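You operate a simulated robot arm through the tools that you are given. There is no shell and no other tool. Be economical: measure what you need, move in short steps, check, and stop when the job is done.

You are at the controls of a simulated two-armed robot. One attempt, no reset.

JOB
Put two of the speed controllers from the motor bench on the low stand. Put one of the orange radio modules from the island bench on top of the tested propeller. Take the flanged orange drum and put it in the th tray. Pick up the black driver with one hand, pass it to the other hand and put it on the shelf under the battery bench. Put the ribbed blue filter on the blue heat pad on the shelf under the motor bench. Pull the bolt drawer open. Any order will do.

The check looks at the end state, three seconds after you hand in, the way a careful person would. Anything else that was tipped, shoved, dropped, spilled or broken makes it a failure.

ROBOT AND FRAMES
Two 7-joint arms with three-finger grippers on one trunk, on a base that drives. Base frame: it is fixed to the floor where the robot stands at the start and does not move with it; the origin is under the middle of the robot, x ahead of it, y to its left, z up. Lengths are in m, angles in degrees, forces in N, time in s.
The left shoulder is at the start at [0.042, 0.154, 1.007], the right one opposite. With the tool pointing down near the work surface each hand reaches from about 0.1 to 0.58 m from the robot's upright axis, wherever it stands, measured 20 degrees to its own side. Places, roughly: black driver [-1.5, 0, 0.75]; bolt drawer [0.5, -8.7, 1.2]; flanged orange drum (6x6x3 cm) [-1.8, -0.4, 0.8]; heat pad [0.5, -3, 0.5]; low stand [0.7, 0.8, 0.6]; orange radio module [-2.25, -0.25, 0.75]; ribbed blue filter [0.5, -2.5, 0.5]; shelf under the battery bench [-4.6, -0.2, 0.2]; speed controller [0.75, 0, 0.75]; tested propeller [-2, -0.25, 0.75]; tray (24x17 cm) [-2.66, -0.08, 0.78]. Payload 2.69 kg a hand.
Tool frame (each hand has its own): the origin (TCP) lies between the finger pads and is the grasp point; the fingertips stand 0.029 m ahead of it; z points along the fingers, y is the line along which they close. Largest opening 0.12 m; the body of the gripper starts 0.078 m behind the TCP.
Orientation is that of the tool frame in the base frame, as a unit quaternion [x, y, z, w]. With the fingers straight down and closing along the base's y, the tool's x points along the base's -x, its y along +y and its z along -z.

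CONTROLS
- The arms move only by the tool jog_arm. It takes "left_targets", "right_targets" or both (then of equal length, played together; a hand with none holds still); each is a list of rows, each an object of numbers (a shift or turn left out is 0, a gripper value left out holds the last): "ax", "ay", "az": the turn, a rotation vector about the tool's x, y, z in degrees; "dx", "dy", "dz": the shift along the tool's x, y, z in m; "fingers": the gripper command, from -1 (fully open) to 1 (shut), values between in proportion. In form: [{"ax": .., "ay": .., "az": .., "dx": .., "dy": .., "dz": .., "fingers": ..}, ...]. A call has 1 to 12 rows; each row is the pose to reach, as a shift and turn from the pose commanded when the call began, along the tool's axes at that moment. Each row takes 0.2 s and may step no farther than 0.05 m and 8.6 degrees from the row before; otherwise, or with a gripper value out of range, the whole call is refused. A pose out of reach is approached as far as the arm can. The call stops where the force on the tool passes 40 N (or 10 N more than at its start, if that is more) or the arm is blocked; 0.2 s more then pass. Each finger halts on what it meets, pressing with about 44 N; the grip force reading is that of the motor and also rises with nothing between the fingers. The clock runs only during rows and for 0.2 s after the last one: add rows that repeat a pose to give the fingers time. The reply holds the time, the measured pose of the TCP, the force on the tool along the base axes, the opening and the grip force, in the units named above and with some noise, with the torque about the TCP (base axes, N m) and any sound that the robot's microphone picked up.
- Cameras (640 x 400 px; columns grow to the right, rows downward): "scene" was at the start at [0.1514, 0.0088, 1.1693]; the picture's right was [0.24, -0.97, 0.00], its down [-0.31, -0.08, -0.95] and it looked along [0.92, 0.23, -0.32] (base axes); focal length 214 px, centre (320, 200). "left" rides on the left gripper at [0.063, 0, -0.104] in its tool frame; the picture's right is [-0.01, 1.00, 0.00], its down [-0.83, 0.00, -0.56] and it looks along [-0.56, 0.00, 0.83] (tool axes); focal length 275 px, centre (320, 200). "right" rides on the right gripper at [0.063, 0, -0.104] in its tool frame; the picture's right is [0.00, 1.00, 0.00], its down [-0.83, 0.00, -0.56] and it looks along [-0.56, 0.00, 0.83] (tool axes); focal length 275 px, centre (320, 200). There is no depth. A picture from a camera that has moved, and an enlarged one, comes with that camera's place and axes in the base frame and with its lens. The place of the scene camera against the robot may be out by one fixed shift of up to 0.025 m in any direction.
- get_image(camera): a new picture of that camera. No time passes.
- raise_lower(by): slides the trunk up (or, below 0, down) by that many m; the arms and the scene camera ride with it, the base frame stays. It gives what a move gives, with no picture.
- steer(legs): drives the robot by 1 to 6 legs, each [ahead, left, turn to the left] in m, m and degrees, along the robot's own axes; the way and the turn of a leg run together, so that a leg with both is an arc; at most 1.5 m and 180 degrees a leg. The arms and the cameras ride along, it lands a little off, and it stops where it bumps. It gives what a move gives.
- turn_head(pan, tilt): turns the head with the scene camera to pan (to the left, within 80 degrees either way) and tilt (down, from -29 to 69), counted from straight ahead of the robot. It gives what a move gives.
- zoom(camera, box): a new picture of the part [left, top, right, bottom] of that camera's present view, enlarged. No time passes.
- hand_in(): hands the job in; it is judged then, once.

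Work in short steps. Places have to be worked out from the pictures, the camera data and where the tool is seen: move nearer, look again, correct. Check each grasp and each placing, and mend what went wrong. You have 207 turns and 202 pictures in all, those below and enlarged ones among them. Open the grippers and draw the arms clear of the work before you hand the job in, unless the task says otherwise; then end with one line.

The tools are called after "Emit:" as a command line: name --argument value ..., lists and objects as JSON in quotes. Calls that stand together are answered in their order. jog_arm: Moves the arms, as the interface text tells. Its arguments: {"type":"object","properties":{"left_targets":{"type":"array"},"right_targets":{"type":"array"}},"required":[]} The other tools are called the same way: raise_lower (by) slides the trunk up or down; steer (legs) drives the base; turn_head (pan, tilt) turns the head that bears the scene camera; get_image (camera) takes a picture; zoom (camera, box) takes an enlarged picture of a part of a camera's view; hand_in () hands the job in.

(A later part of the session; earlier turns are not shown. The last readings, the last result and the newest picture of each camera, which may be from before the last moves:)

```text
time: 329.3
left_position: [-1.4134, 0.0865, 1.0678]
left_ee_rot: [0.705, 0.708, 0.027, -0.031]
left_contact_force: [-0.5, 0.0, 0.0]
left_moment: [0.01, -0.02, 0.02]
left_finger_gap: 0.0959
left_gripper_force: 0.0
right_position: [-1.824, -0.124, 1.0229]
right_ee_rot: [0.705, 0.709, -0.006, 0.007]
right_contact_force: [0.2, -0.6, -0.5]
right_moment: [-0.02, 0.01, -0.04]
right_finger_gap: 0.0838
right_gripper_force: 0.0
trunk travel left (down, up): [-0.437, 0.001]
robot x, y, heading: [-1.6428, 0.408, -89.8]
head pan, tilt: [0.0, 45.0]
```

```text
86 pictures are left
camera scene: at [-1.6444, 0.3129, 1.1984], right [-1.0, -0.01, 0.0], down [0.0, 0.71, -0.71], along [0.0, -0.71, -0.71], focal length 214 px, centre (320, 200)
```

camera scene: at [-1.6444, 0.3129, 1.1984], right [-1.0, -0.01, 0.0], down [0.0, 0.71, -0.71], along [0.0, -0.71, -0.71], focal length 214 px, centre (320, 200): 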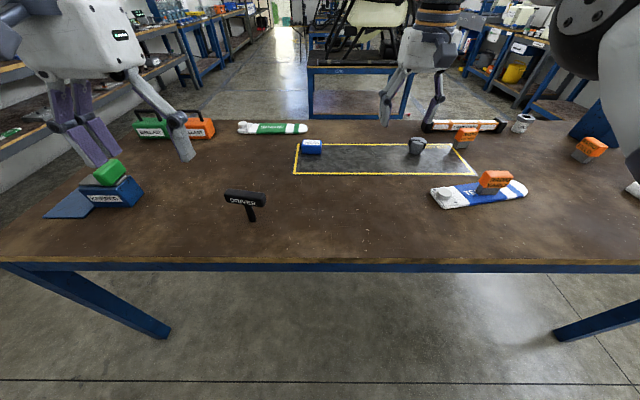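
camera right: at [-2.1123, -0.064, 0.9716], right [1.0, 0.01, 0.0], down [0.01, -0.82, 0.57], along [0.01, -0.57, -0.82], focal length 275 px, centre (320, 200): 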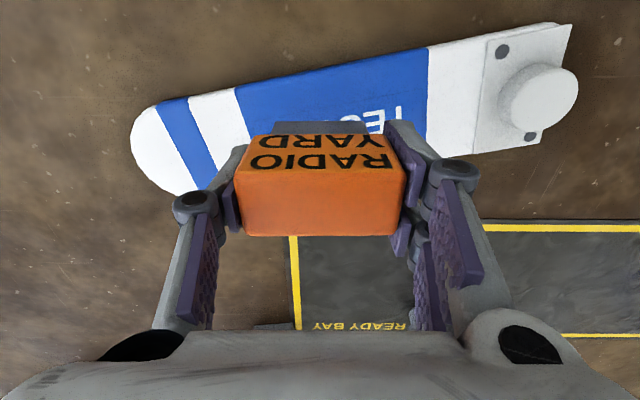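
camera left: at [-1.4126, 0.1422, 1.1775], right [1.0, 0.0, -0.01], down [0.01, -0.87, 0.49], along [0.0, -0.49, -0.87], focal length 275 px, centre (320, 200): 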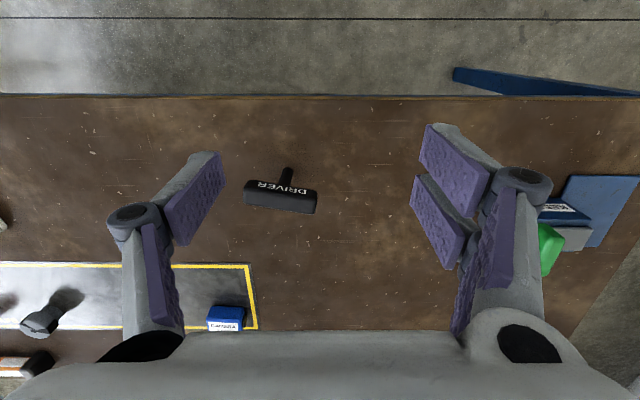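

The driver is at (-1.462, -0.032), standing ~10 cm tall, with its bar along x. Straighten the left tool and yaw it 90° so the fingers close across the bar (camera outward).

Emit:
jog_arm --left_targets '[{"ay": -4.7}]'

Emit:
jog_arm --left_targets '[{"az": 8}, {"az": 16}, {"az": 24}, {"az": 32}, {"az": 40}, {"az": 48}, {"az": 56}, {"az": 64}, {"az": 72}, {"az": 80}, {"az": 86}, {"az": 90}]'

Emit:
get_image --camera "left"

```text
time: 329.7
left_position: [-1.4125, 0.0877, 1.069]
left_ee_rot: [0.704, 0.71, -0.001, -0.001]
left_contact_force: [0.3, -0.5, -1.0]
left_moment: [-0.04, 0.01, 0.0]
left_finger_gap: 0.0961
left_gripper_force: 0.0
right_position: [-1.8234, -0.1239, 1.0233]
right_ee_rot: [0.705, 0.709, -0.006, 0.008]
right_contact_force: [0.0, 0.5, 0.5]
right_moment: [0.01, 0.03, 0.03]
right_finger_gap: 0.0838
right_gripper_force: 0.0
trunk travel left (down, up): [-0.437, 0.001]
robot x, y, heading: [-1.6454, 0.4112, -89.7]
head pan, tilt: [0.0, 45.0]
```

```text
time: 332.3
left_position: [-1.4125, 0.0871, 1.0676]
left_ee_rot: [1.0, 0.003, -0.002, 0.0]
left_contact_force: [-0.2, 0.2, 0.1]
left_moment: [-0.01, 0.01, 0.03]
left_finger_gap: 0.0957
left_gripper_force: 0.1
right_position: [-1.8259, -0.1248, 1.024]
right_ee_rot: [0.705, 0.709, -0.005, 0.008]
right_contact_force: [0.2, -0.5, -0.3]
right_moment: [0.03, -0.01, -0.02]
right_finger_gap: 0.084
right_gripper_force: 0.0
trunk travel left (down, up): [-0.437, 0.001]
robot x, y, heading: [-1.6369, 0.409, -89.8]
head pan, tilt: [0.0, 45.0]
```

```text
85 pictures are left
camera left: at [-1.3497, 0.088, 1.1723], right [0.0, -1.0, 0.0], down [-0.83, 0.0, 0.56], along [-0.56, 0.0, -0.83], focal length 275 px, centre (320, 200)
```

left: 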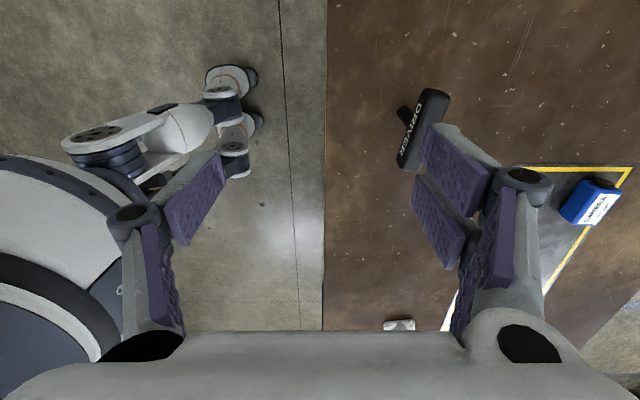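

The yaw works. The bar is turned about 12.7°, so I'll add that, move over (-1.460, -0.027) and descend to z≈0.95 to verify.

Emit:
jog_arm --left_targets '[{"dy": 0.035, "dx": -0.015, "az": 4}, {"dy": 0.07, "dx": -0.03, "az": 8}, {"dy": 0.105, "dx": -0.0475, "az": 12.7}, {"dy": 0.115, "dx": -0.0475, "az": 12.7, "dz": 0.03}, {"dy": 0.115, "dx": -0.0475, "az": 12.7, "dz": 0.07}, {"dy": 0.115, "dx": -0.0475, "az": 12.7, "dz": 0.1}]'

Emit:
get_image --camera "left"

```text
time: 333.7
left_position: [-1.4604, -0.0286, 0.9683]
left_ee_rot: [0.994, -0.107, -0.002, 0.001]
left_contact_force: [-0.2, -0.1, 0.2]
left_moment: [-0.02, 0.01, -0.03]
left_finger_gap: 0.096
left_gripper_force: 0.1
right_position: [-1.8243, -0.125, 1.0241]
right_ee_rot: [0.705, 0.709, -0.005, 0.007]
right_contact_force: [-0.2, 0.0, 0.1]
right_moment: [0.01, -0.01, -0.01]
right_finger_gap: 0.0839
right_gripper_force: 0.0
trunk travel left (down, up): [-0.437, 0.001]
robot x, y, heading: [-1.6421, 0.4082, -89.5]
head pan, tilt: [0.0, 45.0]
```

```text
84 pictures are left
camera left: at [-1.3983, -0.0417, 1.0724], right [-0.22, -0.98, 0.0], down [-0.81, 0.18, 0.56], along [-0.55, 0.12, -0.83], focal length 275 px, centre (320, 200)
```

left: 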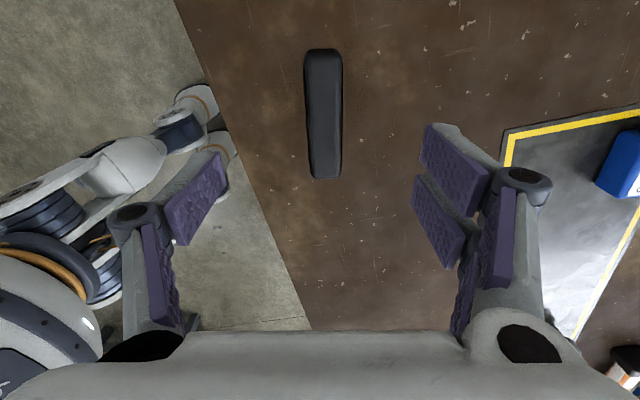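

Aligned with the bar. Descend 0.1 and grip.

Emit:
jog_arm --left_targets '[{"dz": 0.04}, {"dz": 0.075}, {"dz": 0.1}, {"dz": 0.1}]'

Emit:
get_image --camera "left"

Emit:
zoom --camera "scene" --box '[150, 120, 350, 260]'

```text
time: 334.7
left_position: [-1.4602, -0.0294, 0.8686]
left_ee_rot: [0.994, -0.107, -0.002, 0.001]
left_contact_force: [0.4, 0.0, 0.0]
left_moment: [-0.02, 0.03, -0.01]
left_finger_gap: 0.0961
left_gripper_force: 0.1
right_position: [-1.8245, -0.1241, 1.0245]
right_ee_rot: [0.706, 0.708, -0.005, 0.008]
right_contact_force: [0.6, -0.1, 0.7]
right_moment: [0.04, 0.01, 0.0]
right_finger_gap: 0.0838
right_gripper_force: 0.1
trunk travel left (down, up): [-0.437, 0.001]
robot x, y, heading: [-1.6421, 0.4111, -89.5]
head pan, tilt: [0.0, 45.0]
```

```text
83 pictures are left
camera left: at [-1.3987, -0.0412, 0.9731], right [-0.22, -0.98, 0.0], down [-0.81, 0.18, 0.56], along [-0.55, 0.12, -0.83], focal length 275 px, centre (320, 200)
```

left: 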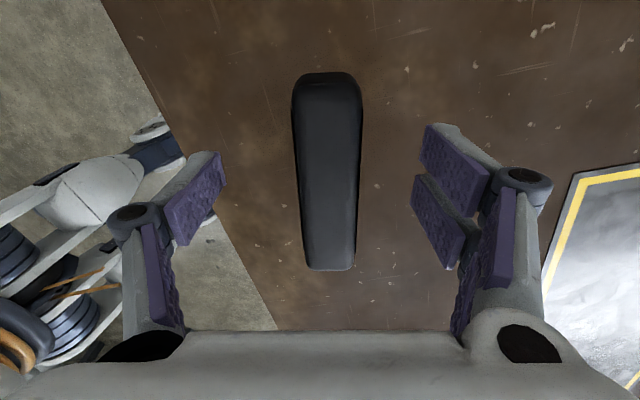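

```text
2.86 times, centred on (250, 190) of scene
camera zoom: at [-1.6447, 0.3131, 1.1985], right [-1.0, -0.01, 0.0], down [0.0, 0.71, -0.71], along [0.0, -0.71, -0.71], focal length 613 px, centre (520, 229)
```

zoom: 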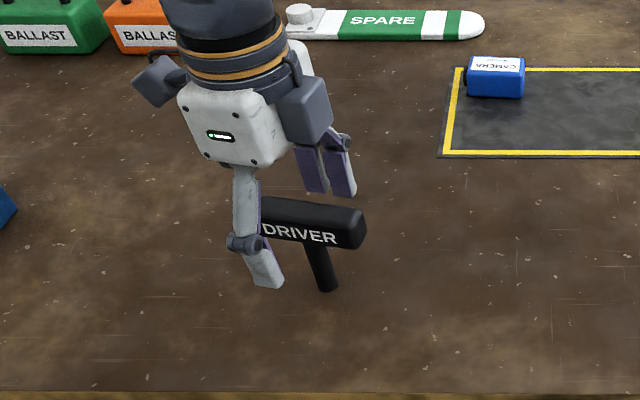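

Emit:
jog_arm --left_targets '[{"fingers": 1}, {"fingers": 1}, {"fingers": 1}]'

Emit:
get_image --camera "left"

Emit:
zoom --camera "scene" --box '[150, 120, 350, 260]'

```text
time: 335.5
left_position: [-1.4597, -0.0293, 0.8688]
left_ee_rot: [0.994, -0.108, -0.002, 0.0]
left_contact_force: [0.4, -0.1, 0.2]
left_moment: [0.01, -0.02, 0.01]
left_finger_gap: 0.0247
left_gripper_force: 44.2
right_position: [-1.8242, -0.1237, 1.0231]
right_ee_rot: [0.705, 0.709, -0.006, 0.008]
right_contact_force: [0.4, -0.5, -0.4]
right_moment: [0.02, -0.01, 0.03]
right_finger_gap: 0.0838
right_gripper_force: 0.1
trunk travel left (down, up): [-0.437, 0.001]
robot x, y, heading: [-1.6417, 0.4103, -89.8]
head pan, tilt: [0.0, 45.0]
```

```text
81 pictures are left
camera left: at [-1.3987, -0.0414, 0.9733], right [-0.22, -0.98, 0.0], down [-0.81, 0.18, 0.56], along [-0.55, 0.12, -0.83], focal length 275 px, centre (320, 200)
```

left: 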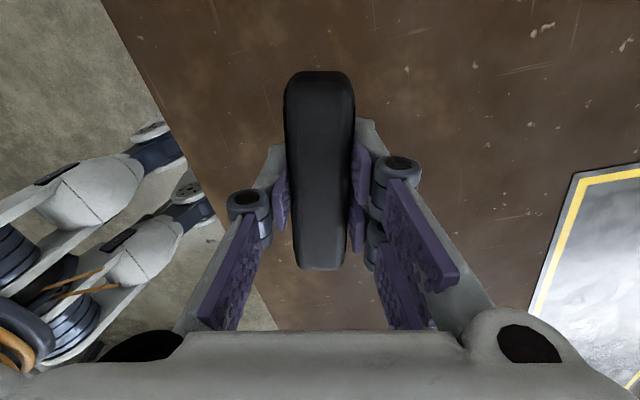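

```text
2.86 times, centred on (250, 190) of scene
camera zoom: at [-1.6447, 0.3129, 1.1984], right [-1.0, -0.01, 0.0], down [0.0, 0.71, -0.71], along [0.0, -0.71, -0.71], focal length 613 px, centre (520, 229)
```

zoom: 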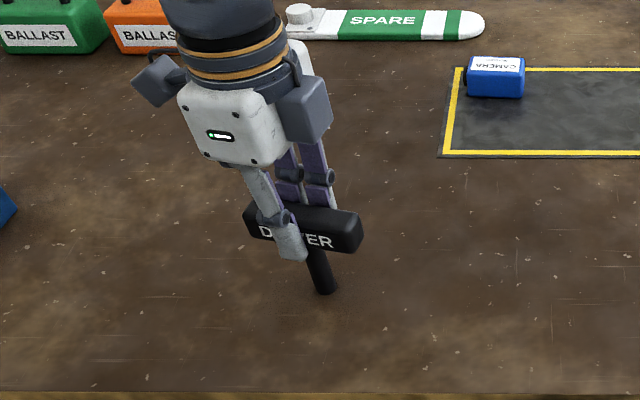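

The driver is gripped near the centre of its bar. Lift it, then back off so the handover happens clear of the bench.

Emit:
jog_arm --left_targets '[{"dz": -0.03}, {"dz": -0.07}, {"dz": -0.11}, {"dz": -0.15}, {"dz": -0.18}]'

Emit:
steer --legs '[[-0.4, 0, 0]]'

Emit:
get_image --camera "scene"

```text
time: 336.7
left_position: [-1.4598, -0.027, 1.0486]
left_ee_rot: [0.994, -0.106, -0.002, 0.001]
left_contact_force: [0.9, 0.1, -0.4]
left_moment: [-0.04, -0.05, 0.0]
left_finger_gap: 0.0248
left_gripper_force: 44.4
right_position: [-1.8238, -0.1248, 1.0239]
right_ee_rot: [0.705, 0.709, -0.004, 0.007]
right_contact_force: [-0.3, -0.7, 0.2]
right_moment: [-0.01, 0.0, 0.05]
right_finger_gap: 0.0839
right_gripper_force: 0.0
trunk travel left (down, up): [-0.437, 0.001]
robot x, y, heading: [-1.6432, 0.4102, -89.7]
head pan, tilt: [0.0, 45.0]
```

```text
time: 339.2
left_position: [-1.4607, 0.3671, 1.0503]
left_ee_rot: [0.994, -0.106, -0.002, 0.001]
left_contact_force: [-0.2, 0.4, -1.2]
left_moment: [-0.03, -0.02, 0.01]
left_finger_gap: 0.0247
left_gripper_force: 44.0
right_position: [-1.8245, 0.2696, 1.0226]
right_ee_rot: [0.704, 0.71, -0.005, 0.007]
right_contact_force: [0.6, -0.1, -0.3]
right_moment: [-0.03, 0.01, 0.01]
right_finger_gap: 0.084
right_gripper_force: 0.1
trunk travel left (down, up): [-0.437, 0.001]
robot x, y, heading: [-1.6466, 0.8086, -89.3]
head pan, tilt: [0.0, 45.0]
```

```text
79 pictures are left
camera scene: at [-1.6472, 0.7078, 1.1984], right [-1.0, -0.01, 0.0], down [-0.01, 0.71, -0.71], along [0.01, -0.71, -0.71], focal length 214 px, centre (320, 200)
```

scene: 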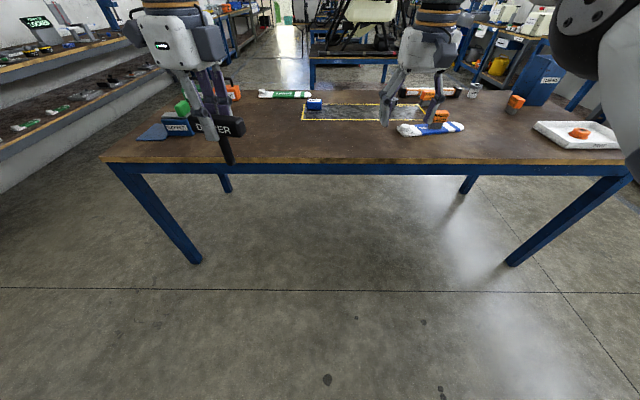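

Now bring the right hand to a forward-pointing pose (pitch 80°), a little behind and below the driver's stem, still to its right.

Emit:
jog_arm --right_targets '[{"ay": -8, "dx": 0.018}, {"ay": -16, "dx": 0.036}, {"ay": -24, "dx": 0.054}, {"ay": -32, "dx": 0.072, "dz": 0.01}, {"ay": -40, "dx": 0.09, "dz": 0.02}, {"ay": -48, "dx": 0.108, "dz": 0.03}, {"ay": -56, "dx": 0.126, "dz": 0.04}, {"ay": -64, "dx": 0.144, "dz": 0.04}, {"ay": -72, "dx": 0.16, "dz": 0.04}, {"ay": -80, "dx": 0.16, "dz": 0.04}]'

Emit:
get_image --camera "right"

Emit:
get_image --camera "scene"

```text
time: 341.4
left_position: [-1.458, 0.3672, 1.0485]
left_ee_rot: [0.995, -0.104, -0.003, -0.001]
left_contact_force: [0.7, -1.1, -2.5]
left_moment: [0.03, 0.06, 0.04]
left_finger_gap: 0.0249
left_gripper_force: 44.5
right_position: [-1.7938, 0.38, 0.9613]
right_ee_rot: [0.538, 0.539, -0.458, 0.459]
right_contact_force: [1.1, -0.1, -0.7]
right_moment: [-0.03, 0.03, -0.06]
right_finger_gap: 0.0841
right_gripper_force: 0.0
right hand out of reach, approached as far as the arm can: row 5, 6, 8, 9, 10
trunk travel left (down, up): [-0.437, 0.001]
robot x, y, heading: [-1.6446, 0.8075, -89.3]
head pan, tilt: [0.0, 45.0]
```

```text
78 pictures are left
camera right: at [-1.7938, 0.4922, 0.9154], right [1.0, 0.0, 0.0], down [0.0, 0.42, 0.91], along [0.0, -0.91, 0.42], focal length 275 px, centre (320, 200)
```

right: 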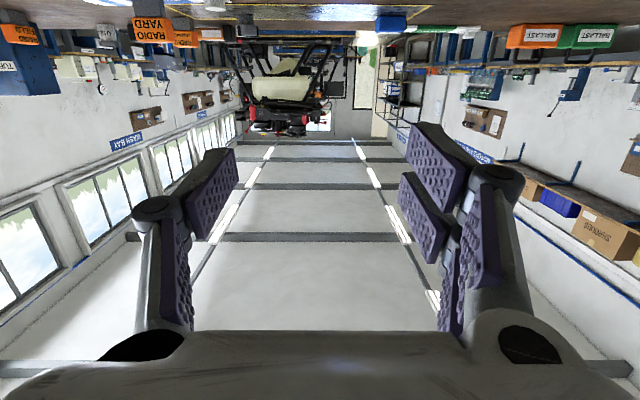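

```text
77 pictures are left
camera scene: at [-1.6439, 0.7067, 1.1982], right [-1.0, -0.01, 0.0], down [-0.01, 0.71, -0.71], along [0.0, -0.71, -0.71], focal length 214 px, centre (320, 200)
```

scene: 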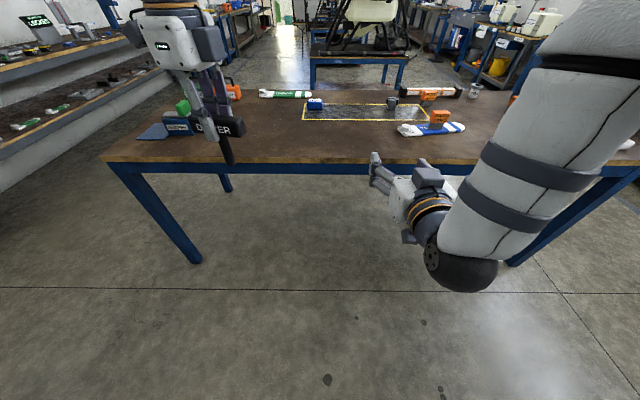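

The right hand is in a good forward-pointing pose. Now bring the left hand with the driver towards the middle, just ahead of the right fingertips.

Emit:
jog_arm --left_targets '[{"dx": 0.0, "dy": 0.03}, {"dx": -0.03, "dy": 0.06}, {"dx": -0.06, "dy": 0.09}, {"dx": -0.1, "dy": 0.107}, {"dx": -0.145, "dy": 0.107}, {"dx": -0.182, "dy": 0.107}]'

Emit:
get_image --camera "scene"

Emit:
get_image --camera "right"

```text
time: 342.8
left_position: [-1.6523, 0.3248, 1.0326]
left_ee_rot: [0.994, -0.105, -0.001, 0.001]
left_contact_force: [-0.5, -0.2, 0.0]
left_moment: [-0.04, -0.02, 0.02]
left_finger_gap: 0.0247
left_gripper_force: 44.1
left hand out of reach, approached as far as the arm can: row 4, 5, 6
right_position: [-1.7969, 0.3808, 0.9611]
right_ee_rot: [0.538, 0.538, -0.458, 0.459]
right_contact_force: [0.1, 0.3, -0.1]
right_moment: [0.02, -0.01, 0.02]
right_finger_gap: 0.0838
right_gripper_force: 0.2
trunk travel left (down, up): [-0.437, 0.001]
robot x, y, heading: [-1.6429, 0.8001, -89.4]
head pan, tilt: [0.0, 45.0]
```

```text
76 pictures are left
camera scene: at [-1.6476, 0.7077, 1.1984], right [-1.0, -0.01, 0.0], down [-0.01, 0.71, -0.71], along [0.01, -0.71, -0.71], focal length 214 px, centre (320, 200)
```

scene: 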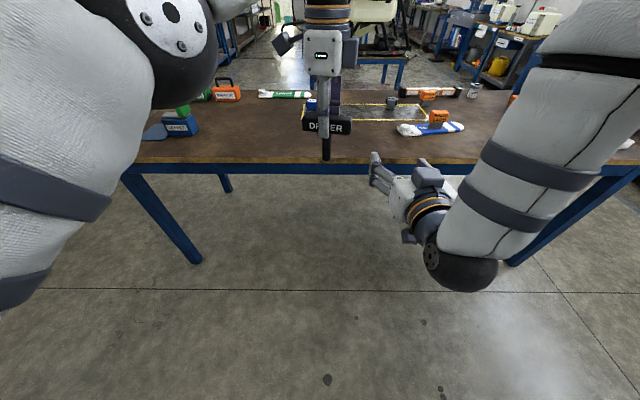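

```text
75 pictures are left
camera right: at [-1.7968, 0.4928, 0.9156], right [1.0, 0.0, 0.0], down [0.0, 0.42, 0.91], along [0.0, -0.91, 0.42], focal length 275 px, centre (320, 200)
```

right: 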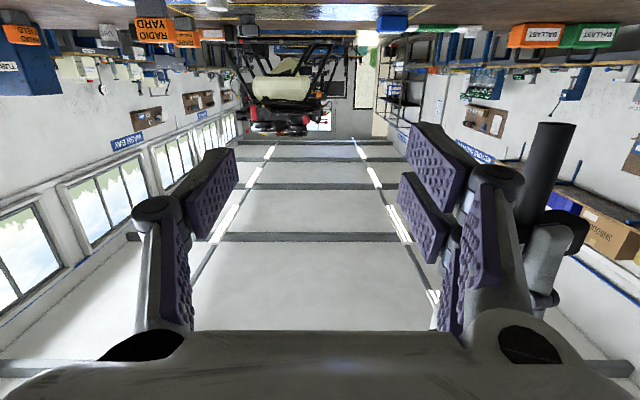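

The stem is at about (-1.656, 0.327), z 0.94–1.00. Retreat the right hand slightly and move it sideways to line up behind the stem.

Emit:
jog_arm --right_targets '[{"dz": -0.02}, {"dz": -0.025, "dy": 0.035}, {"dz": -0.025, "dy": 0.07}, {"dz": -0.025, "dy": 0.105}, {"dz": -0.025, "dy": 0.14}]'

Emit:
get_image --camera "right"

Emit:
get_image --camera "scene"

```text
time: 344.0
left_position: [-1.6513, 0.323, 1.0318]
left_ee_rot: [0.994, -0.105, -0.002, 0.002]
left_contact_force: [-0.1, -0.6, -0.7]
left_moment: [-0.01, 0.01, -0.01]
left_finger_gap: 0.0249
left_gripper_force: 44.4
right_position: [-1.6555, 0.4054, 0.9658]
right_ee_rot: [0.536, 0.54, -0.456, 0.462]
right_contact_force: [0.1, -0.1, 0.1]
right_moment: [0.04, 0.0, -0.03]
right_finger_gap: 0.0838
right_gripper_force: 0.1
right hand out of reach, approached as far as the arm can: row 1, 2
trunk travel left (down, up): [-0.437, 0.001]
robot x, y, heading: [-1.6441, 0.8078, -89.6]
head pan, tilt: [0.0, 45.0]
```

```text
74 pictures are left
camera right: at [-1.6569, 0.5177, 0.9197], right [1.0, 0.01, 0.0], down [0.0, 0.42, 0.91], along [0.01, -0.91, 0.42], focal length 275 px, centre (320, 200)
```

right: 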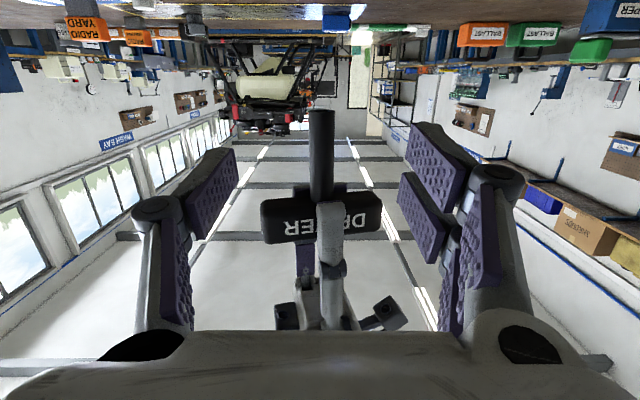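

```text
73 pictures are left
camera scene: at [-1.6468, 0.7075, 1.1984], right [-1.0, -0.01, 0.0], down [-0.01, 0.71, -0.71], along [0.01, -0.71, -0.71], focal length 214 px, centre (320, 200)
```

scene: 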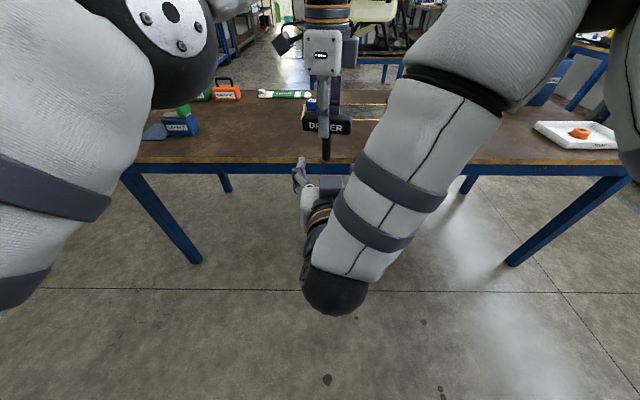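

The stem is centred between the right fingers. Advance 8 cm straight forward at the same height.

Emit:
jog_arm --right_targets '[{"dz": 0.03, "dx": -0.005}, {"dz": 0.055, "dx": -0.009}, {"dz": 0.07, "dx": -0.0113}, {"dz": 0.079, "dx": -0.0129}]'

Emit:
get_image --camera "right"

Emit:
zoom --camera "scene" --box '[230, 30, 430, 230]'

```text
time: 345.0
left_position: [-1.6516, 0.3231, 1.0315]
left_ee_rot: [0.994, -0.106, -0.003, 0.001]
left_contact_force: [0.1, -0.5, -1.4]
left_moment: [0.01, -0.05, 0.02]
left_finger_gap: 0.0245
left_gripper_force: 44.1
right_position: [-1.6562, 0.3259, 0.966]
right_ee_rot: [0.537, 0.539, -0.456, 0.461]
right_contact_force: [-0.5, 0.1, -0.1]
right_moment: [0.01, -0.01, 0.02]
right_finger_gap: 0.0841
right_gripper_force: 0.1
trunk travel left (down, up): [-0.437, 0.001]
robot x, y, heading: [-1.6417, 0.8058, -89.4]
head pan, tilt: [0.0, 45.0]
```

```text
72 pictures are left
camera right: at [-1.6573, 0.4378, 0.9201], right [1.0, 0.01, 0.0], down [0.0, 0.42, 0.91], along [0.01, -0.91, 0.42], focal length 275 px, centre (320, 200)
```

right: 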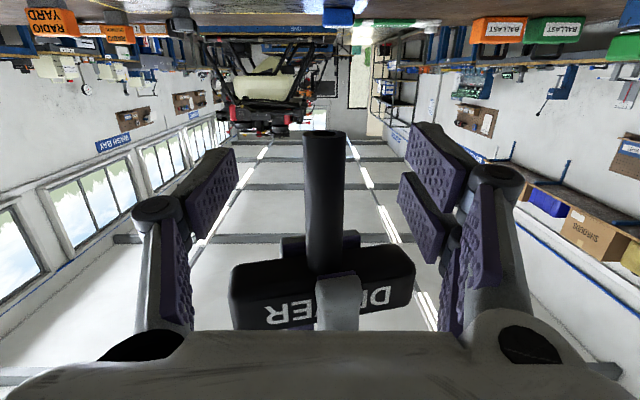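

```text
2.00 times, centred on (330, 130) of scene
camera zoom: at [-1.6473, 0.7073, 1.1984], right [-1.0, -0.01, 0.0], down [-0.01, 0.71, -0.71], along [0.01, -0.71, -0.71], focal length 429 px, centre (300, 340)
```

zoom: 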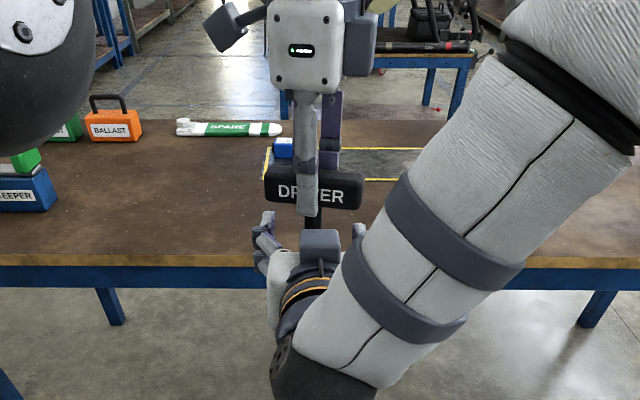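

The stem is between the right fingers. Close the right gripper.

Emit:
jog_arm --right_targets '[{"fingers": 1}, {"fingers": 1}, {"fingers": 1}, {"fingers": 1}]'

Emit:
get_image --camera "right"

```text
time: 346.0
left_position: [-1.6528, 0.3246, 1.0314]
left_ee_rot: [0.994, -0.106, -0.003, 0.0]
left_contact_force: [-13.1, 3.3, 1.1]
left_moment: [0.01, -0.09, -0.16]
left_finger_gap: 0.0248
left_gripper_force: 43.4
right_position: [-1.6554, 0.3254, 0.9659]
right_ee_rot: [0.535, 0.54, -0.456, 0.463]
right_contact_force: [12.9, -3.3, 0.6]
right_moment: [0.2, 0.96, 0.14]
right_finger_gap: 0.0149
right_gripper_force: 41.3
trunk travel left (down, up): [-0.437, 0.001]
robot x, y, heading: [-1.6476, 0.8095, -89.4]
head pan, tilt: [0.0, 45.0]
```

```text
70 pictures are left
camera right: at [-1.6567, 0.4384, 0.9201], right [1.0, 0.01, 0.0], down [0.0, 0.42, 0.91], along [0.01, -0.91, 0.42], focal length 275 px, centre (320, 200)
```

right: 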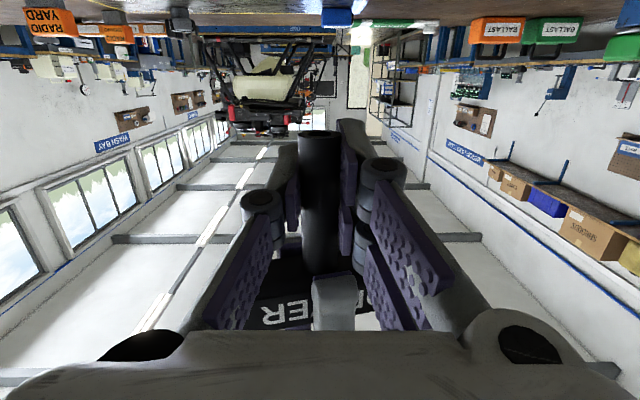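

The right hand holds the stem. Open the left, then draw the right hand (with driver) downward out of the left fingers.

Emit:
jog_arm --left_targets '[{"fingers": 0.2}, {"fingers": 0}, {"fingers": 0}]'

Emit:
jog_arm --right_targets '[{"dx": 0.03, "dz": 0.005}, {"dx": 0.06, "dz": 0.01}, {"dx": 0.09, "dz": 0.015}, {"dx": 0.1, "dz": 0.016}]'

Emit:
get_image --camera "scene"

```text
time: 346.8
left_position: [-1.6513, 0.3246, 1.032]
left_ee_rot: [0.994, -0.107, -0.002, 0.001]
left_contact_force: [0.0, 0.1, -0.1]
left_moment: [0.02, -0.01, 0.02]
left_finger_gap: 0.0603
left_gripper_force: 0.0
right_position: [-1.6566, 0.325, 0.9661]
right_ee_rot: [0.536, 0.539, -0.456, 0.463]
right_contact_force: [0.2, -0.6, -0.2]
right_moment: [0.01, -0.01, -0.02]
right_finger_gap: 0.015
right_gripper_force: 40.7
trunk travel left (down, up): [-0.437, 0.001]
robot x, y, heading: [-1.6471, 0.8081, -89.6]
head pan, tilt: [0.0, 45.0]
```

```text
time: 347.8
left_position: [-1.6513, 0.3243, 1.0315]
left_ee_rot: [0.994, -0.106, -0.003, 0.0]
left_contact_force: [0.0, 0.1, -0.3]
left_moment: [0.0, -0.04, -0.02]
left_finger_gap: 0.0602
left_gripper_force: 0.2
right_position: [-1.6553, 0.3252, 0.8655]
right_ee_rot: [0.536, 0.54, -0.456, 0.463]
right_contact_force: [0.0, 0.2, -0.3]
right_moment: [-0.03, -0.04, 0.04]
right_finger_gap: 0.0148
right_gripper_force: 40.9
trunk travel left (down, up): [-0.437, 0.001]
robot x, y, heading: [-1.648, 0.8085, -89.1]
head pan, tilt: [0.0, 45.0]
```

```text
69 pictures are left
camera scene: at [-1.6473, 0.7075, 1.1984], right [-1.0, -0.01, 0.0], down [-0.01, 0.71, -0.71], along [0.01, -0.71, -0.71], focal length 214 px, centre (320, 200)
```

scene: 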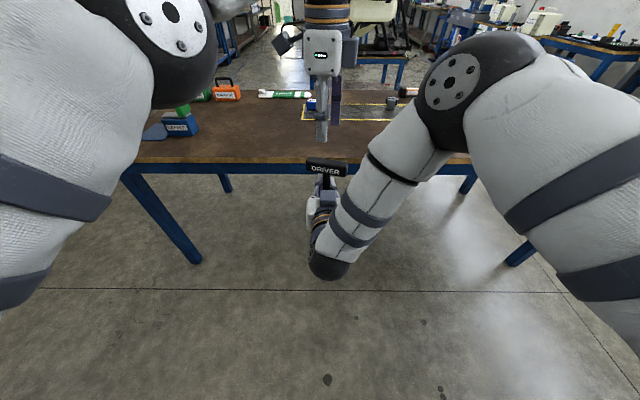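

The handover worked: the right hand holds the driver by its stem. Park the left hand to the side, then turn to face the battery bench (−x) and drive towards it.

Emit:
jog_arm --left_targets '[{"dx": 0.04}, {"dx": 0.08}, {"dx": 0.12}, {"dx": 0.16}, {"dx": 0.18}]'

Emit:
steer --legs '[[0.15, 0, 0], [0, 0, -90], [1.45, 0, 0]]'

Emit:
turn_head --pan 20 --tilt 35

Emit:
get_image --camera "scene"

```text
time: 349.0
left_position: [-1.4769, 0.2852, 1.0319]
left_ee_rot: [0.994, -0.106, -0.002, 0.001]
left_contact_force: [-0.1, -1.2, -0.2]
left_moment: [-0.03, 0.01, -0.01]
left_finger_gap: 0.06
left_gripper_force: 0.1
right_position: [-1.6565, 0.3251, 0.866]
right_ee_rot: [0.537, 0.539, -0.456, 0.462]
right_contact_force: [-0.2, -0.5, 0.4]
right_moment: [0.01, 0.02, -0.01]
right_finger_gap: 0.015
right_gripper_force: 41.1
trunk travel left (down, up): [-0.437, 0.001]
robot x, y, heading: [-1.6485, 0.8077, -89.6]
head pan, tilt: [0.0, 45.0]
```

```text
time: 361.0
left_position: [-3.617, 0.4872, 1.0318]
left_ee_rot: [-0.624, 0.781, 0.001, 0.002]
left_contact_force: [0.2, 0.3, 0.3]
left_moment: [0.01, 0.01, 0.05]
left_finger_gap: 0.0599
left_gripper_force: 0.1
right_position: [-3.5757, 0.6675, 0.8642]
right_ee_rot: [0.76, -0.002, -0.649, 0.001]
right_contact_force: [-0.6, -0.2, 0.5]
right_moment: [0.0, -0.01, -0.01]
right_finger_gap: 0.0148
right_gripper_force: 40.7
trunk travel left (down, up): [-0.437, 0.001]
robot x, y, heading: [-3.0984, 0.6539, 179.9]
head pan, tilt: [0.0, 45.0]
```

```text
time: 361.8
left_position: [-3.6167, 0.4871, 1.0318]
left_ee_rot: [-0.624, 0.781, 0.002, 0.002]
left_contact_force: [0.4, -0.4, 0.7]
left_moment: [-0.01, 0.0, 0.01]
left_finger_gap: 0.0603
left_gripper_force: 0.1
right_position: [-3.5756, 0.6679, 0.8651]
right_ee_rot: [0.761, -0.003, -0.649, 0.0]
right_contact_force: [1.4, 0.1, 0.1]
right_moment: [0.02, -0.01, 0.02]
right_finger_gap: 0.0149
right_gripper_force: 41.0
trunk travel left (down, up): [-0.437, 0.001]
robot x, y, heading: [-3.0979, 0.6505, 179.7]
head pan, tilt: [20.0, 35.0]
```

```text
68 pictures are left
camera scene: at [-3.1845, 0.607, 1.2132], right [-0.34, 0.94, 0.0], down [0.54, 0.19, -0.82], along [-0.77, -0.28, -0.57], focal length 214 px, centre (320, 200)
```

scene: 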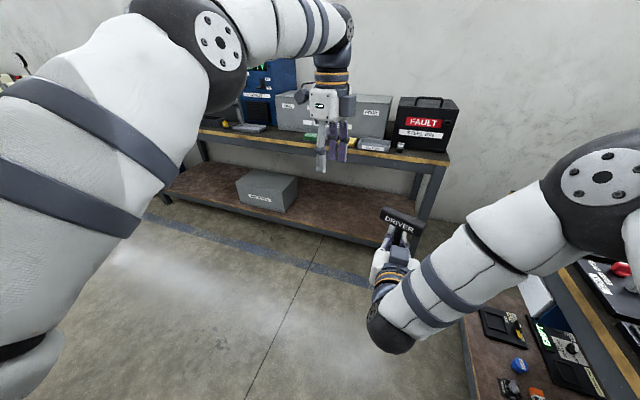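

The battery bench shelf (z≈0.2, front x≈-4.24) is free to the right of the box, around y≈0.4. I'll lower the trunk here in the open and see how low the right hand can go.

Emit:
raise_lower --by -0.43

Emit:
get_image --camera "scene"

```text
refused: -0.43 is not a number from -0.4 to 0.4
```

```text
67 pictures are left
camera scene: at [-3.1845, 0.607, 1.2132], right [-0.34, 0.94, 0.0], down [0.54, 0.19, -0.82], along [-0.77, -0.28, -0.57], focal length 214 px, centre (320, 200)
```

scene: 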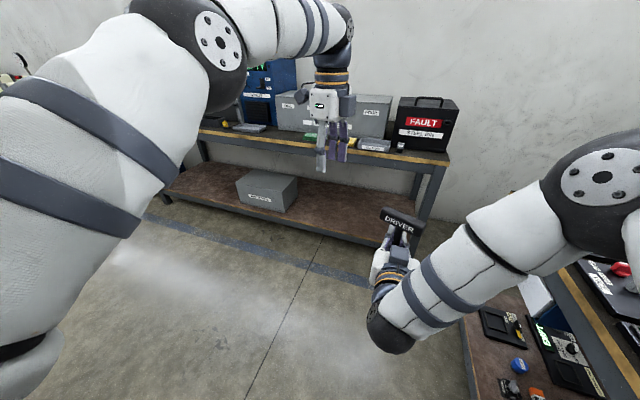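

Trunk steps are limited to 0.4. First shift left, away from the bench on the right, then lower by 0.38.

Emit:
steer --legs '[[0.1, 0.27, 0]]'

Emit:
raise_lower --by -0.38

Emit:
get_image --camera "scene"

```text
time: 364.5
left_position: [-3.7187, 0.2152, 1.0307]
left_ee_rot: [-0.624, 0.781, 0.002, 0.002]
left_contact_force: [-0.2, 0.1, -0.1]
left_moment: [0.02, -0.02, 0.01]
left_finger_gap: 0.0601
left_gripper_force: 0.0
right_position: [-3.6763, 0.3964, 0.8649]
right_ee_rot: [0.761, -0.003, -0.649, 0.0]
right_contact_force: [0.0, 0.6, 0.1]
right_moment: [0.03, -0.02, 0.01]
right_finger_gap: 0.0146
right_gripper_force: 40.9
trunk travel left (down, up): [-0.437, 0.001]
robot x, y, heading: [-3.1928, 0.38, 179.7]
head pan, tilt: [20.0, 35.0]
```

```text
time: 368.2
left_position: [-3.7167, 0.216, 0.6516]
left_ee_rot: [-0.624, 0.782, 0.002, 0.0]
left_contact_force: [-0.3, -0.2, 0.7]
left_moment: [0.03, -0.01, 0.01]
left_finger_gap: 0.0602
left_gripper_force: 0.0
right_position: [-3.6743, 0.3956, 0.4855]
right_ee_rot: [0.76, -0.002, -0.65, 0.0]
right_contact_force: [0.1, -0.3, -0.4]
right_moment: [0.0, -0.03, -0.02]
right_finger_gap: 0.0146
right_gripper_force: 40.4
trunk travel left (down, up): [-0.057, 0.381]
robot x, y, heading: [-3.194, 0.3799, 179.8]
head pan, tilt: [20.0, 35.0]
```

```text
66 pictures are left
camera scene: at [-3.4536, 0.3361, 0.7971], right [-0.34, 0.94, 0.0], down [0.54, 0.19, -0.82], along [-0.77, -0.28, -0.57], focal length 214 px, centre (320, 200)
```

scene: 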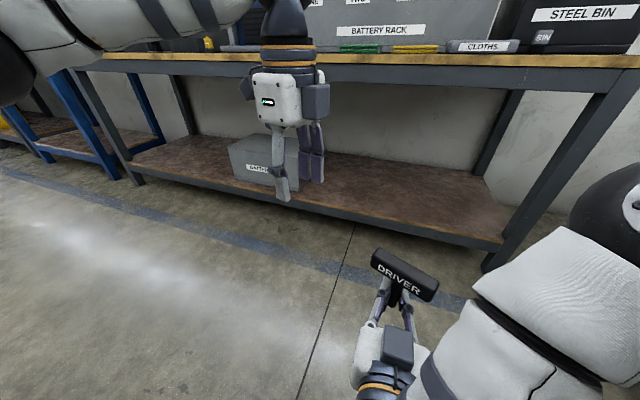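

The orientation is kept, at z 0.486. Now try lowering the right hand by the arm another 0.2 in the open.

Emit:
jog_arm --right_targets '[{"dx": 0.035, "dz": 0.005}, {"dx": 0.07, "dz": 0.01}, {"dx": 0.105, "dz": 0.015}, {"dx": 0.14, "dz": 0.02}, {"dx": 0.175, "dz": 0.025}, {"dx": 0.21, "dz": 0.03}]'

Emit:
get_image --camera "scene"

Emit:
get_image --camera "right"

```text
time: 369.6
left_position: [-3.7173, 0.216, 0.6518]
left_ee_rot: [-0.623, 0.782, 0.001, 0.001]
left_contact_force: [-0.9, -0.7, -0.9]
left_moment: [-0.02, -0.02, 0.02]
left_finger_gap: 0.0601
left_gripper_force: 0.0
right_position: [-3.6717, 0.3949, 0.2723]
right_ee_rot: [0.76, -0.002, -0.65, 0.001]
right_contact_force: [0.8, -0.1, -1.0]
right_moment: [-0.02, -0.01, -0.01]
right_finger_gap: 0.0149
right_gripper_force: 40.5
trunk travel left (down, up): [-0.057, 0.381]
robot x, y, heading: [-3.1993, 0.3803, 180.1]
head pan, tilt: [20.0, 35.0]
```

```text
65 pictures are left
camera scene: at [-3.4537, 0.3361, 0.797], right [-0.34, 0.94, 0.0], down [0.54, 0.19, -0.82], along [-0.77, -0.28, -0.57], focal length 214 px, centre (320, 200)
```

scene: 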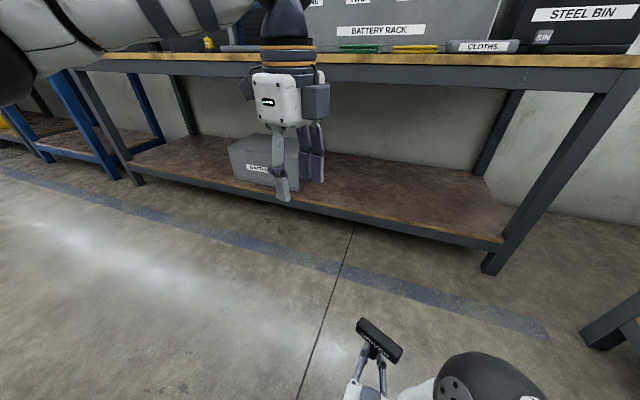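

```text
64 pictures are left
camera right: at [-3.5594, 0.3937, 0.2264], right [0.0, -1.0, 0.0], down [0.42, 0.0, 0.91], along [-0.91, 0.0, 0.42], focal length 275 px, centre (320, 200)
```

right: 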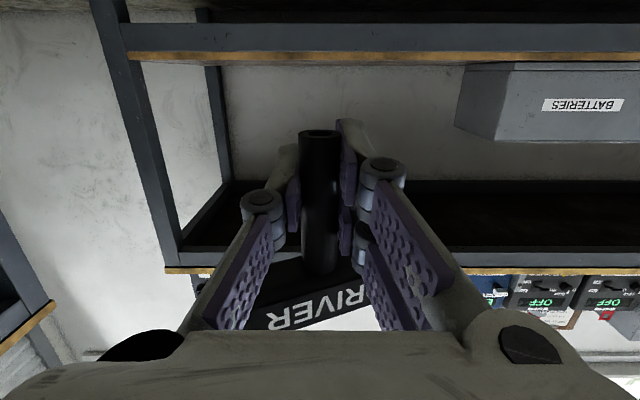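

The right hand reaches z 0.27 with the driver upright. Now retract the left hand (it would hit the bench top) and extend the right arm forward 0.12.

Emit:
jog_arm --left_targets '[{"dx": -0.01, "dy": -0.045}, {"dx": -0.02, "dy": -0.09}, {"dx": -0.03, "dy": -0.135}, {"dx": -0.04, "dy": -0.18}, {"dx": -0.05, "dy": -0.22}, {"dx": -0.06, "dy": -0.26}]' --right_targets '[{"dz": 0.02, "dx": -0.003}, {"dz": 0.04, "dx": -0.0065}, {"dz": 0.06, "dx": -0.01}, {"dz": 0.08, "dx": -0.013}, {"dz": 0.1, "dx": -0.016}, {"dz": 0.12, "dx": -0.0195}]'

Emit:
steer --legs '[[0, 0.13, 0], [0.2, 0, 0]]'

Emit:
get_image --camera "scene"

Emit:
get_image --camera "right"

```text
time: 371.0
left_position: [-3.4496, 0.2184, 0.6513]
left_ee_rot: [-0.625, 0.781, 0.002, 0.001]
left_contact_force: [-0.6, 0.1, -0.2]
left_moment: [0.02, 0.02, 0.0]
left_finger_gap: 0.06
left_gripper_force: 0.1
right_position: [-3.796, 0.3956, 0.2733]
right_ee_rot: [0.761, -0.002, -0.649, 0.001]
right_contact_force: [-0.8, 0.5, 0.6]
right_moment: [0.02, -0.01, -0.01]
right_finger_gap: 0.0146
right_gripper_force: 40.7
trunk travel left (down, up): [-0.057, 0.381]
robot x, y, heading: [-3.196, 0.3759, 180.1]
head pan, tilt: [20.0, 35.0]
```

```text
time: 373.8
left_position: [-3.6527, 0.0906, 0.6532]
left_ee_rot: [-0.624, 0.782, 0.002, 0.001]
left_contact_force: [0.6, -1.1, -0.6]
left_moment: [0.02, 0.01, -0.01]
left_finger_gap: 0.06
left_gripper_force: 0.0
right_position: [-3.9957, 0.2678, 0.2733]
right_ee_rot: [0.761, -0.002, -0.649, 0.001]
right_contact_force: [-0.6, -0.1, 0.6]
right_moment: [-0.03, 0.02, -0.01]
right_finger_gap: 0.0149
right_gripper_force: 41.1
trunk travel left (down, up): [-0.057, 0.381]
robot x, y, heading: [-3.3959, 0.2528, 180.0]
head pan, tilt: [20.0, 35.0]
```

```text
63 pictures are left
camera scene: at [-3.655, 0.2084, 0.7971], right [-0.34, 0.94, 0.0], down [0.54, 0.19, -0.82], along [-0.77, -0.28, -0.57], focal length 214 px, centre (320, 200)
```

scene: 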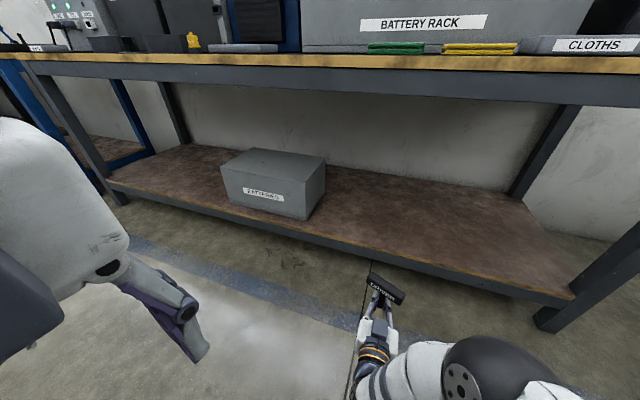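

```text
62 pictures are left
camera right: at [-3.8828, 0.2673, 0.2272], right [0.0, -1.0, 0.0], down [0.42, 0.0, 0.91], along [-0.91, 0.0, 0.42], focal length 275 px, centre (320, 200)
```

right: 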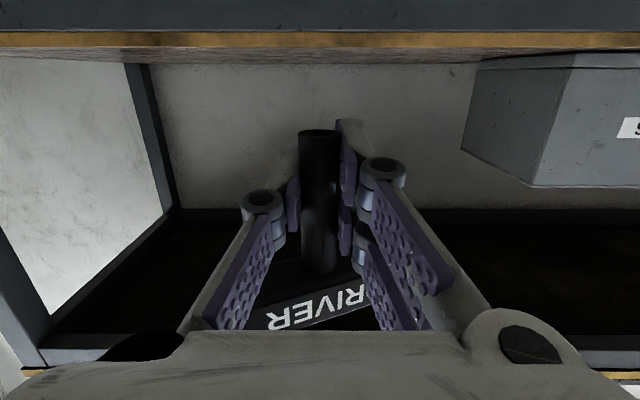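

Shelf top z≈0.204, front x≈-4.195. Drive in 0.2, check, then the rest.

Emit:
steer --legs '[[0.2, 0, 0]]'

Emit:
get_image --camera "scene"

Emit:
get_image --camera "right"

```text
time: 375.4
left_position: [-3.8505, 0.0918, 0.6514]
left_ee_rot: [-0.624, 0.782, 0.002, 0.0]
left_contact_force: [-0.2, -0.5, -0.1]
left_moment: [-0.02, 0.0, -0.06]
left_finger_gap: 0.0599
left_gripper_force: 0.1
right_position: [-4.1948, 0.2689, 0.2736]
right_ee_rot: [0.76, -0.003, -0.65, 0.0]
right_contact_force: [0.4, -0.1, -0.5]
right_moment: [0.01, -0.04, 0.01]
right_finger_gap: 0.0147
right_gripper_force: 41.1
trunk travel left (down, up): [-0.057, 0.381]
robot x, y, heading: [-3.5953, 0.2538, 179.8]
head pan, tilt: [20.0, 35.0]
```

```text
61 pictures are left
camera scene: at [-3.8539, 0.2093, 0.7971], right [-0.34, 0.94, 0.0], down [0.54, 0.19, -0.82], along [-0.77, -0.28, -0.57], focal length 214 px, centre (320, 200)
```

scene: 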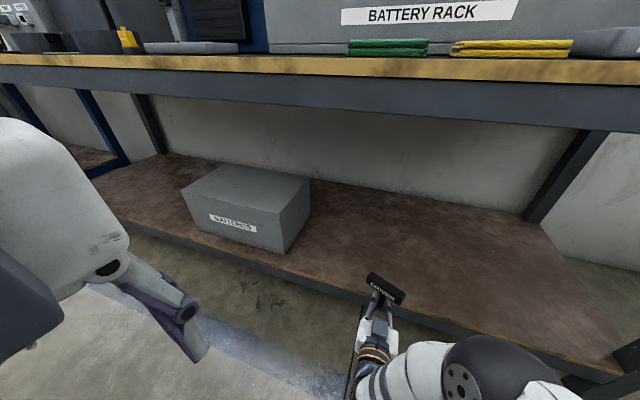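

```text
60 pictures are left
camera right: at [-4.0817, 0.2683, 0.2272], right [0.0, -1.0, 0.0], down [0.42, 0.0, 0.91], along [-0.91, 0.0, 0.42], focal length 275 px, centre (320, 200)
```

right: 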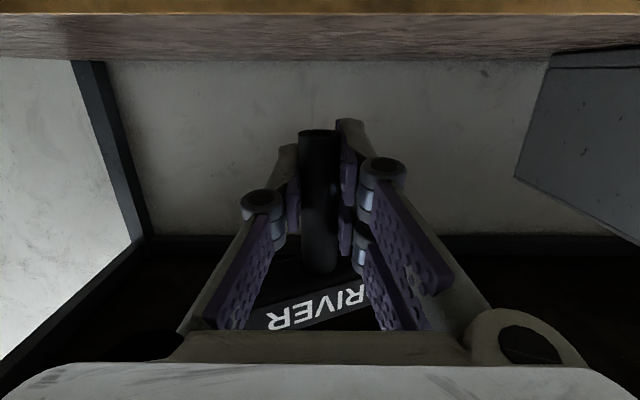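

Edge at about x -4.215. Drive in another 0.08.

Emit:
steer --legs '[[0.08, 0, 0]]'

Emit:
zoom --camera "scene" --box '[280, 220, 480, 400]'

Emit:
get_image --camera "right"

```text
time: 376.5
left_position: [-3.9307, 0.0912, 0.651]
left_ee_rot: [-0.624, 0.782, 0.001, 0.001]
left_contact_force: [-0.1, 0.0, -0.4]
left_moment: [0.03, 0.01, 0.01]
left_finger_gap: 0.0602
left_gripper_force: 0.1
right_position: [-4.2734, 0.2698, 0.2723]
right_ee_rot: [0.761, -0.002, -0.649, 0.001]
right_contact_force: [0.3, -0.4, -0.5]
right_moment: [0.01, 0.02, -0.02]
right_finger_gap: 0.0149
right_gripper_force: 41.5
trunk travel left (down, up): [-0.057, 0.381]
robot x, y, heading: [-3.6752, 0.253, 179.6]
head pan, tilt: [20.0, 35.0]
```

```text
2.22 times, centred on (380, 310) of scene
camera zoom: at [-3.9335, 0.2097, 0.7971], right [-0.34, 0.94, 0.0], down [0.54, 0.19, -0.82], along [-0.77, -0.28, -0.57], focal length 477 px, centre (187, -44)
```

zoom: 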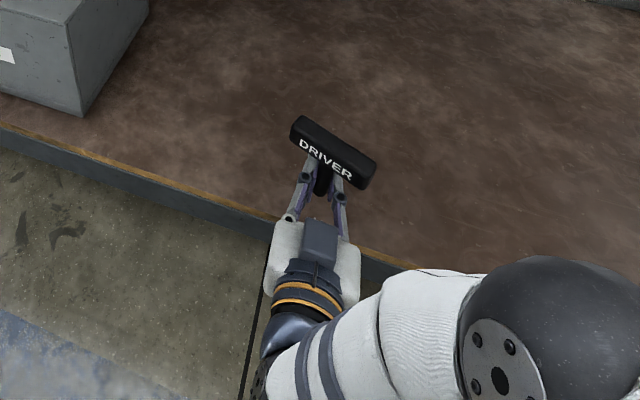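

```text
58 pictures are left
camera right: at [-4.1612, 0.2689, 0.2272], right [0.0, -1.0, 0.0], down [0.42, 0.0, 0.91], along [-0.91, 0.0, 0.42], focal length 275 px, centre (320, 200)
```

right: 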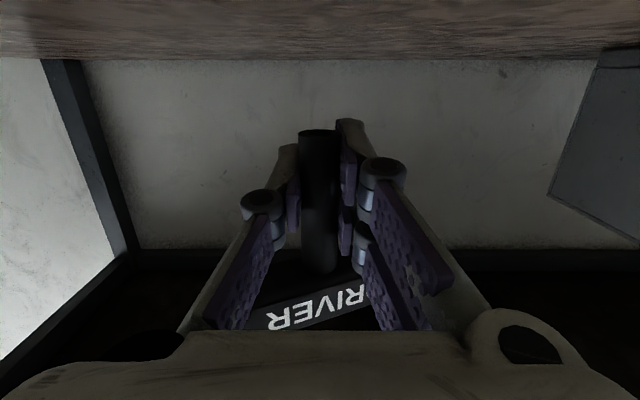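

The driver is over the shelf, about 6 cm inside. Lower 3 cm, then creep to contact.

Emit:
jog_arm --right_targets '[{"dx": 0.012, "dz": 0.002}, {"dx": 0.022, "dz": 0.0036}, {"dx": 0.03, "dz": 0.005}, {"dx": 0.034, "dz": 0.0055}]'

Emit:
jog_arm --right_targets '[{"dx": 0.002}, {"dx": 0.004, "dz": 0.0006}, {"dx": 0.006, "dz": 0.001}, {"dx": 0.008, "dz": 0.0013}]'

Emit:
zoom --camera "scene" --box '[280, 220, 480, 400]'

```text
time: 377.5
left_position: [-3.9299, 0.0916, 0.652]
left_ee_rot: [-0.624, 0.782, 0.002, 0.001]
left_contact_force: [-0.1, -0.6, -0.6]
left_moment: [-0.05, -0.02, -0.02]
left_finger_gap: 0.0602
left_gripper_force: 0.1
right_position: [-4.2741, 0.2694, 0.2384]
right_ee_rot: [0.761, -0.003, -0.649, 0.0]
right_contact_force: [1.2, -0.3, -0.8]
right_moment: [0.01, 0.01, -0.01]
right_finger_gap: 0.0149
right_gripper_force: 41.1
trunk travel left (down, up): [-0.057, 0.381]
robot x, y, heading: [-3.6776, 0.2527, 179.6]
head pan, tilt: [20.0, 35.0]
```

```text
time: 378.5
left_position: [-3.9304, 0.0915, 0.6528]
left_ee_rot: [-0.623, 0.782, 0.002, 0.001]
left_contact_force: [0.2, 0.5, -0.3]
left_moment: [-0.04, 0.0, 0.0]
left_finger_gap: 0.0598
left_gripper_force: 0.0
right_position: [-4.2743, 0.2688, 0.2293]
right_ee_rot: [0.761, -0.002, -0.649, 0.001]
right_contact_force: [0.3, 0.0, 0.1]
right_moment: [-0.01, -0.01, -0.02]
right_finger_gap: 0.0146
right_gripper_force: 41.4
trunk travel left (down, up): [-0.057, 0.381]
robot x, y, heading: [-3.6736, 0.2534, 179.8]
head pan, tilt: [20.0, 35.0]
```

```text
2.22 times, centred on (380, 310) of scene
camera zoom: at [-3.9335, 0.2097, 0.797], right [-0.34, 0.94, 0.0], down [0.54, 0.19, -0.82], along [-0.77, -0.28, -0.57], focal length 477 px, centre (187, -44)
```

zoom: 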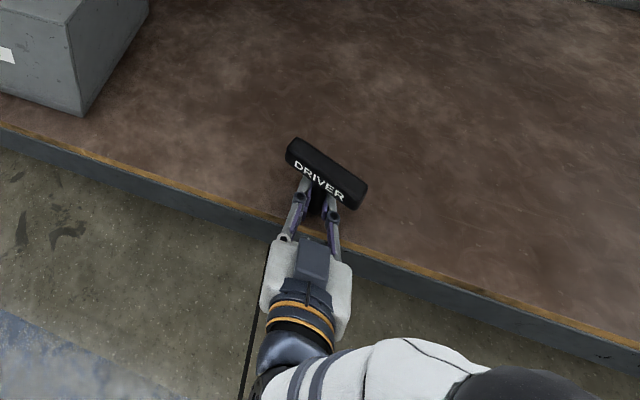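

No contact yet; continue creeping.

Emit:
jog_arm --right_targets '[{"dx": 0.002}, {"dx": 0.004, "dz": 0.0006}, {"dx": 0.006, "dz": 0.001}]'

Emit:
get_image --camera "right"

```text
time: 379.3
left_position: [-3.9301, 0.0916, 0.6515]
left_ee_rot: [-0.624, 0.782, 0.002, 0.0]
left_contact_force: [0.7, 0.6, 0.9]
left_moment: [0.02, 0.02, -0.01]
left_finger_gap: 0.06
left_gripper_force: 0.1
right_position: [-4.2745, 0.2693, 0.2256]
right_ee_rot: [0.759, -0.003, -0.651, 0.0]
right_contact_force: [2.9, 0.6, 7.4]
right_moment: [-0.07, 0.12, 0.04]
right_finger_gap: 0.0147
right_gripper_force: 40.2
trunk travel left (down, up): [-0.057, 0.381]
robot x, y, heading: [-3.6745, 0.2565, 179.7]
head pan, tilt: [20.0, 35.0]
```

```text
56 pictures are left
camera right: at [-4.1619, 0.2686, 0.1795], right [0.0, -1.0, 0.0], down [0.42, 0.0, 0.91], along [-0.91, 0.0, 0.42], focal length 275 px, centre (320, 200)
```

right: 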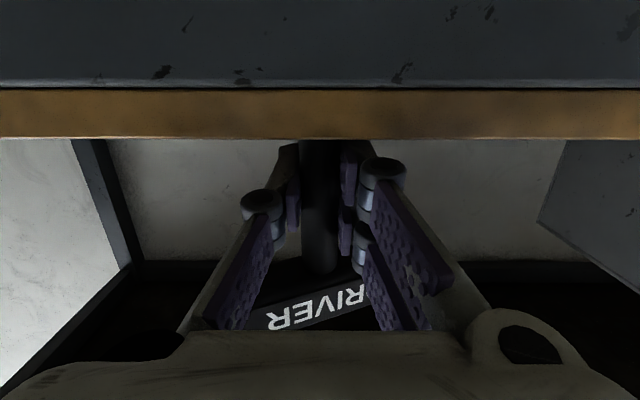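

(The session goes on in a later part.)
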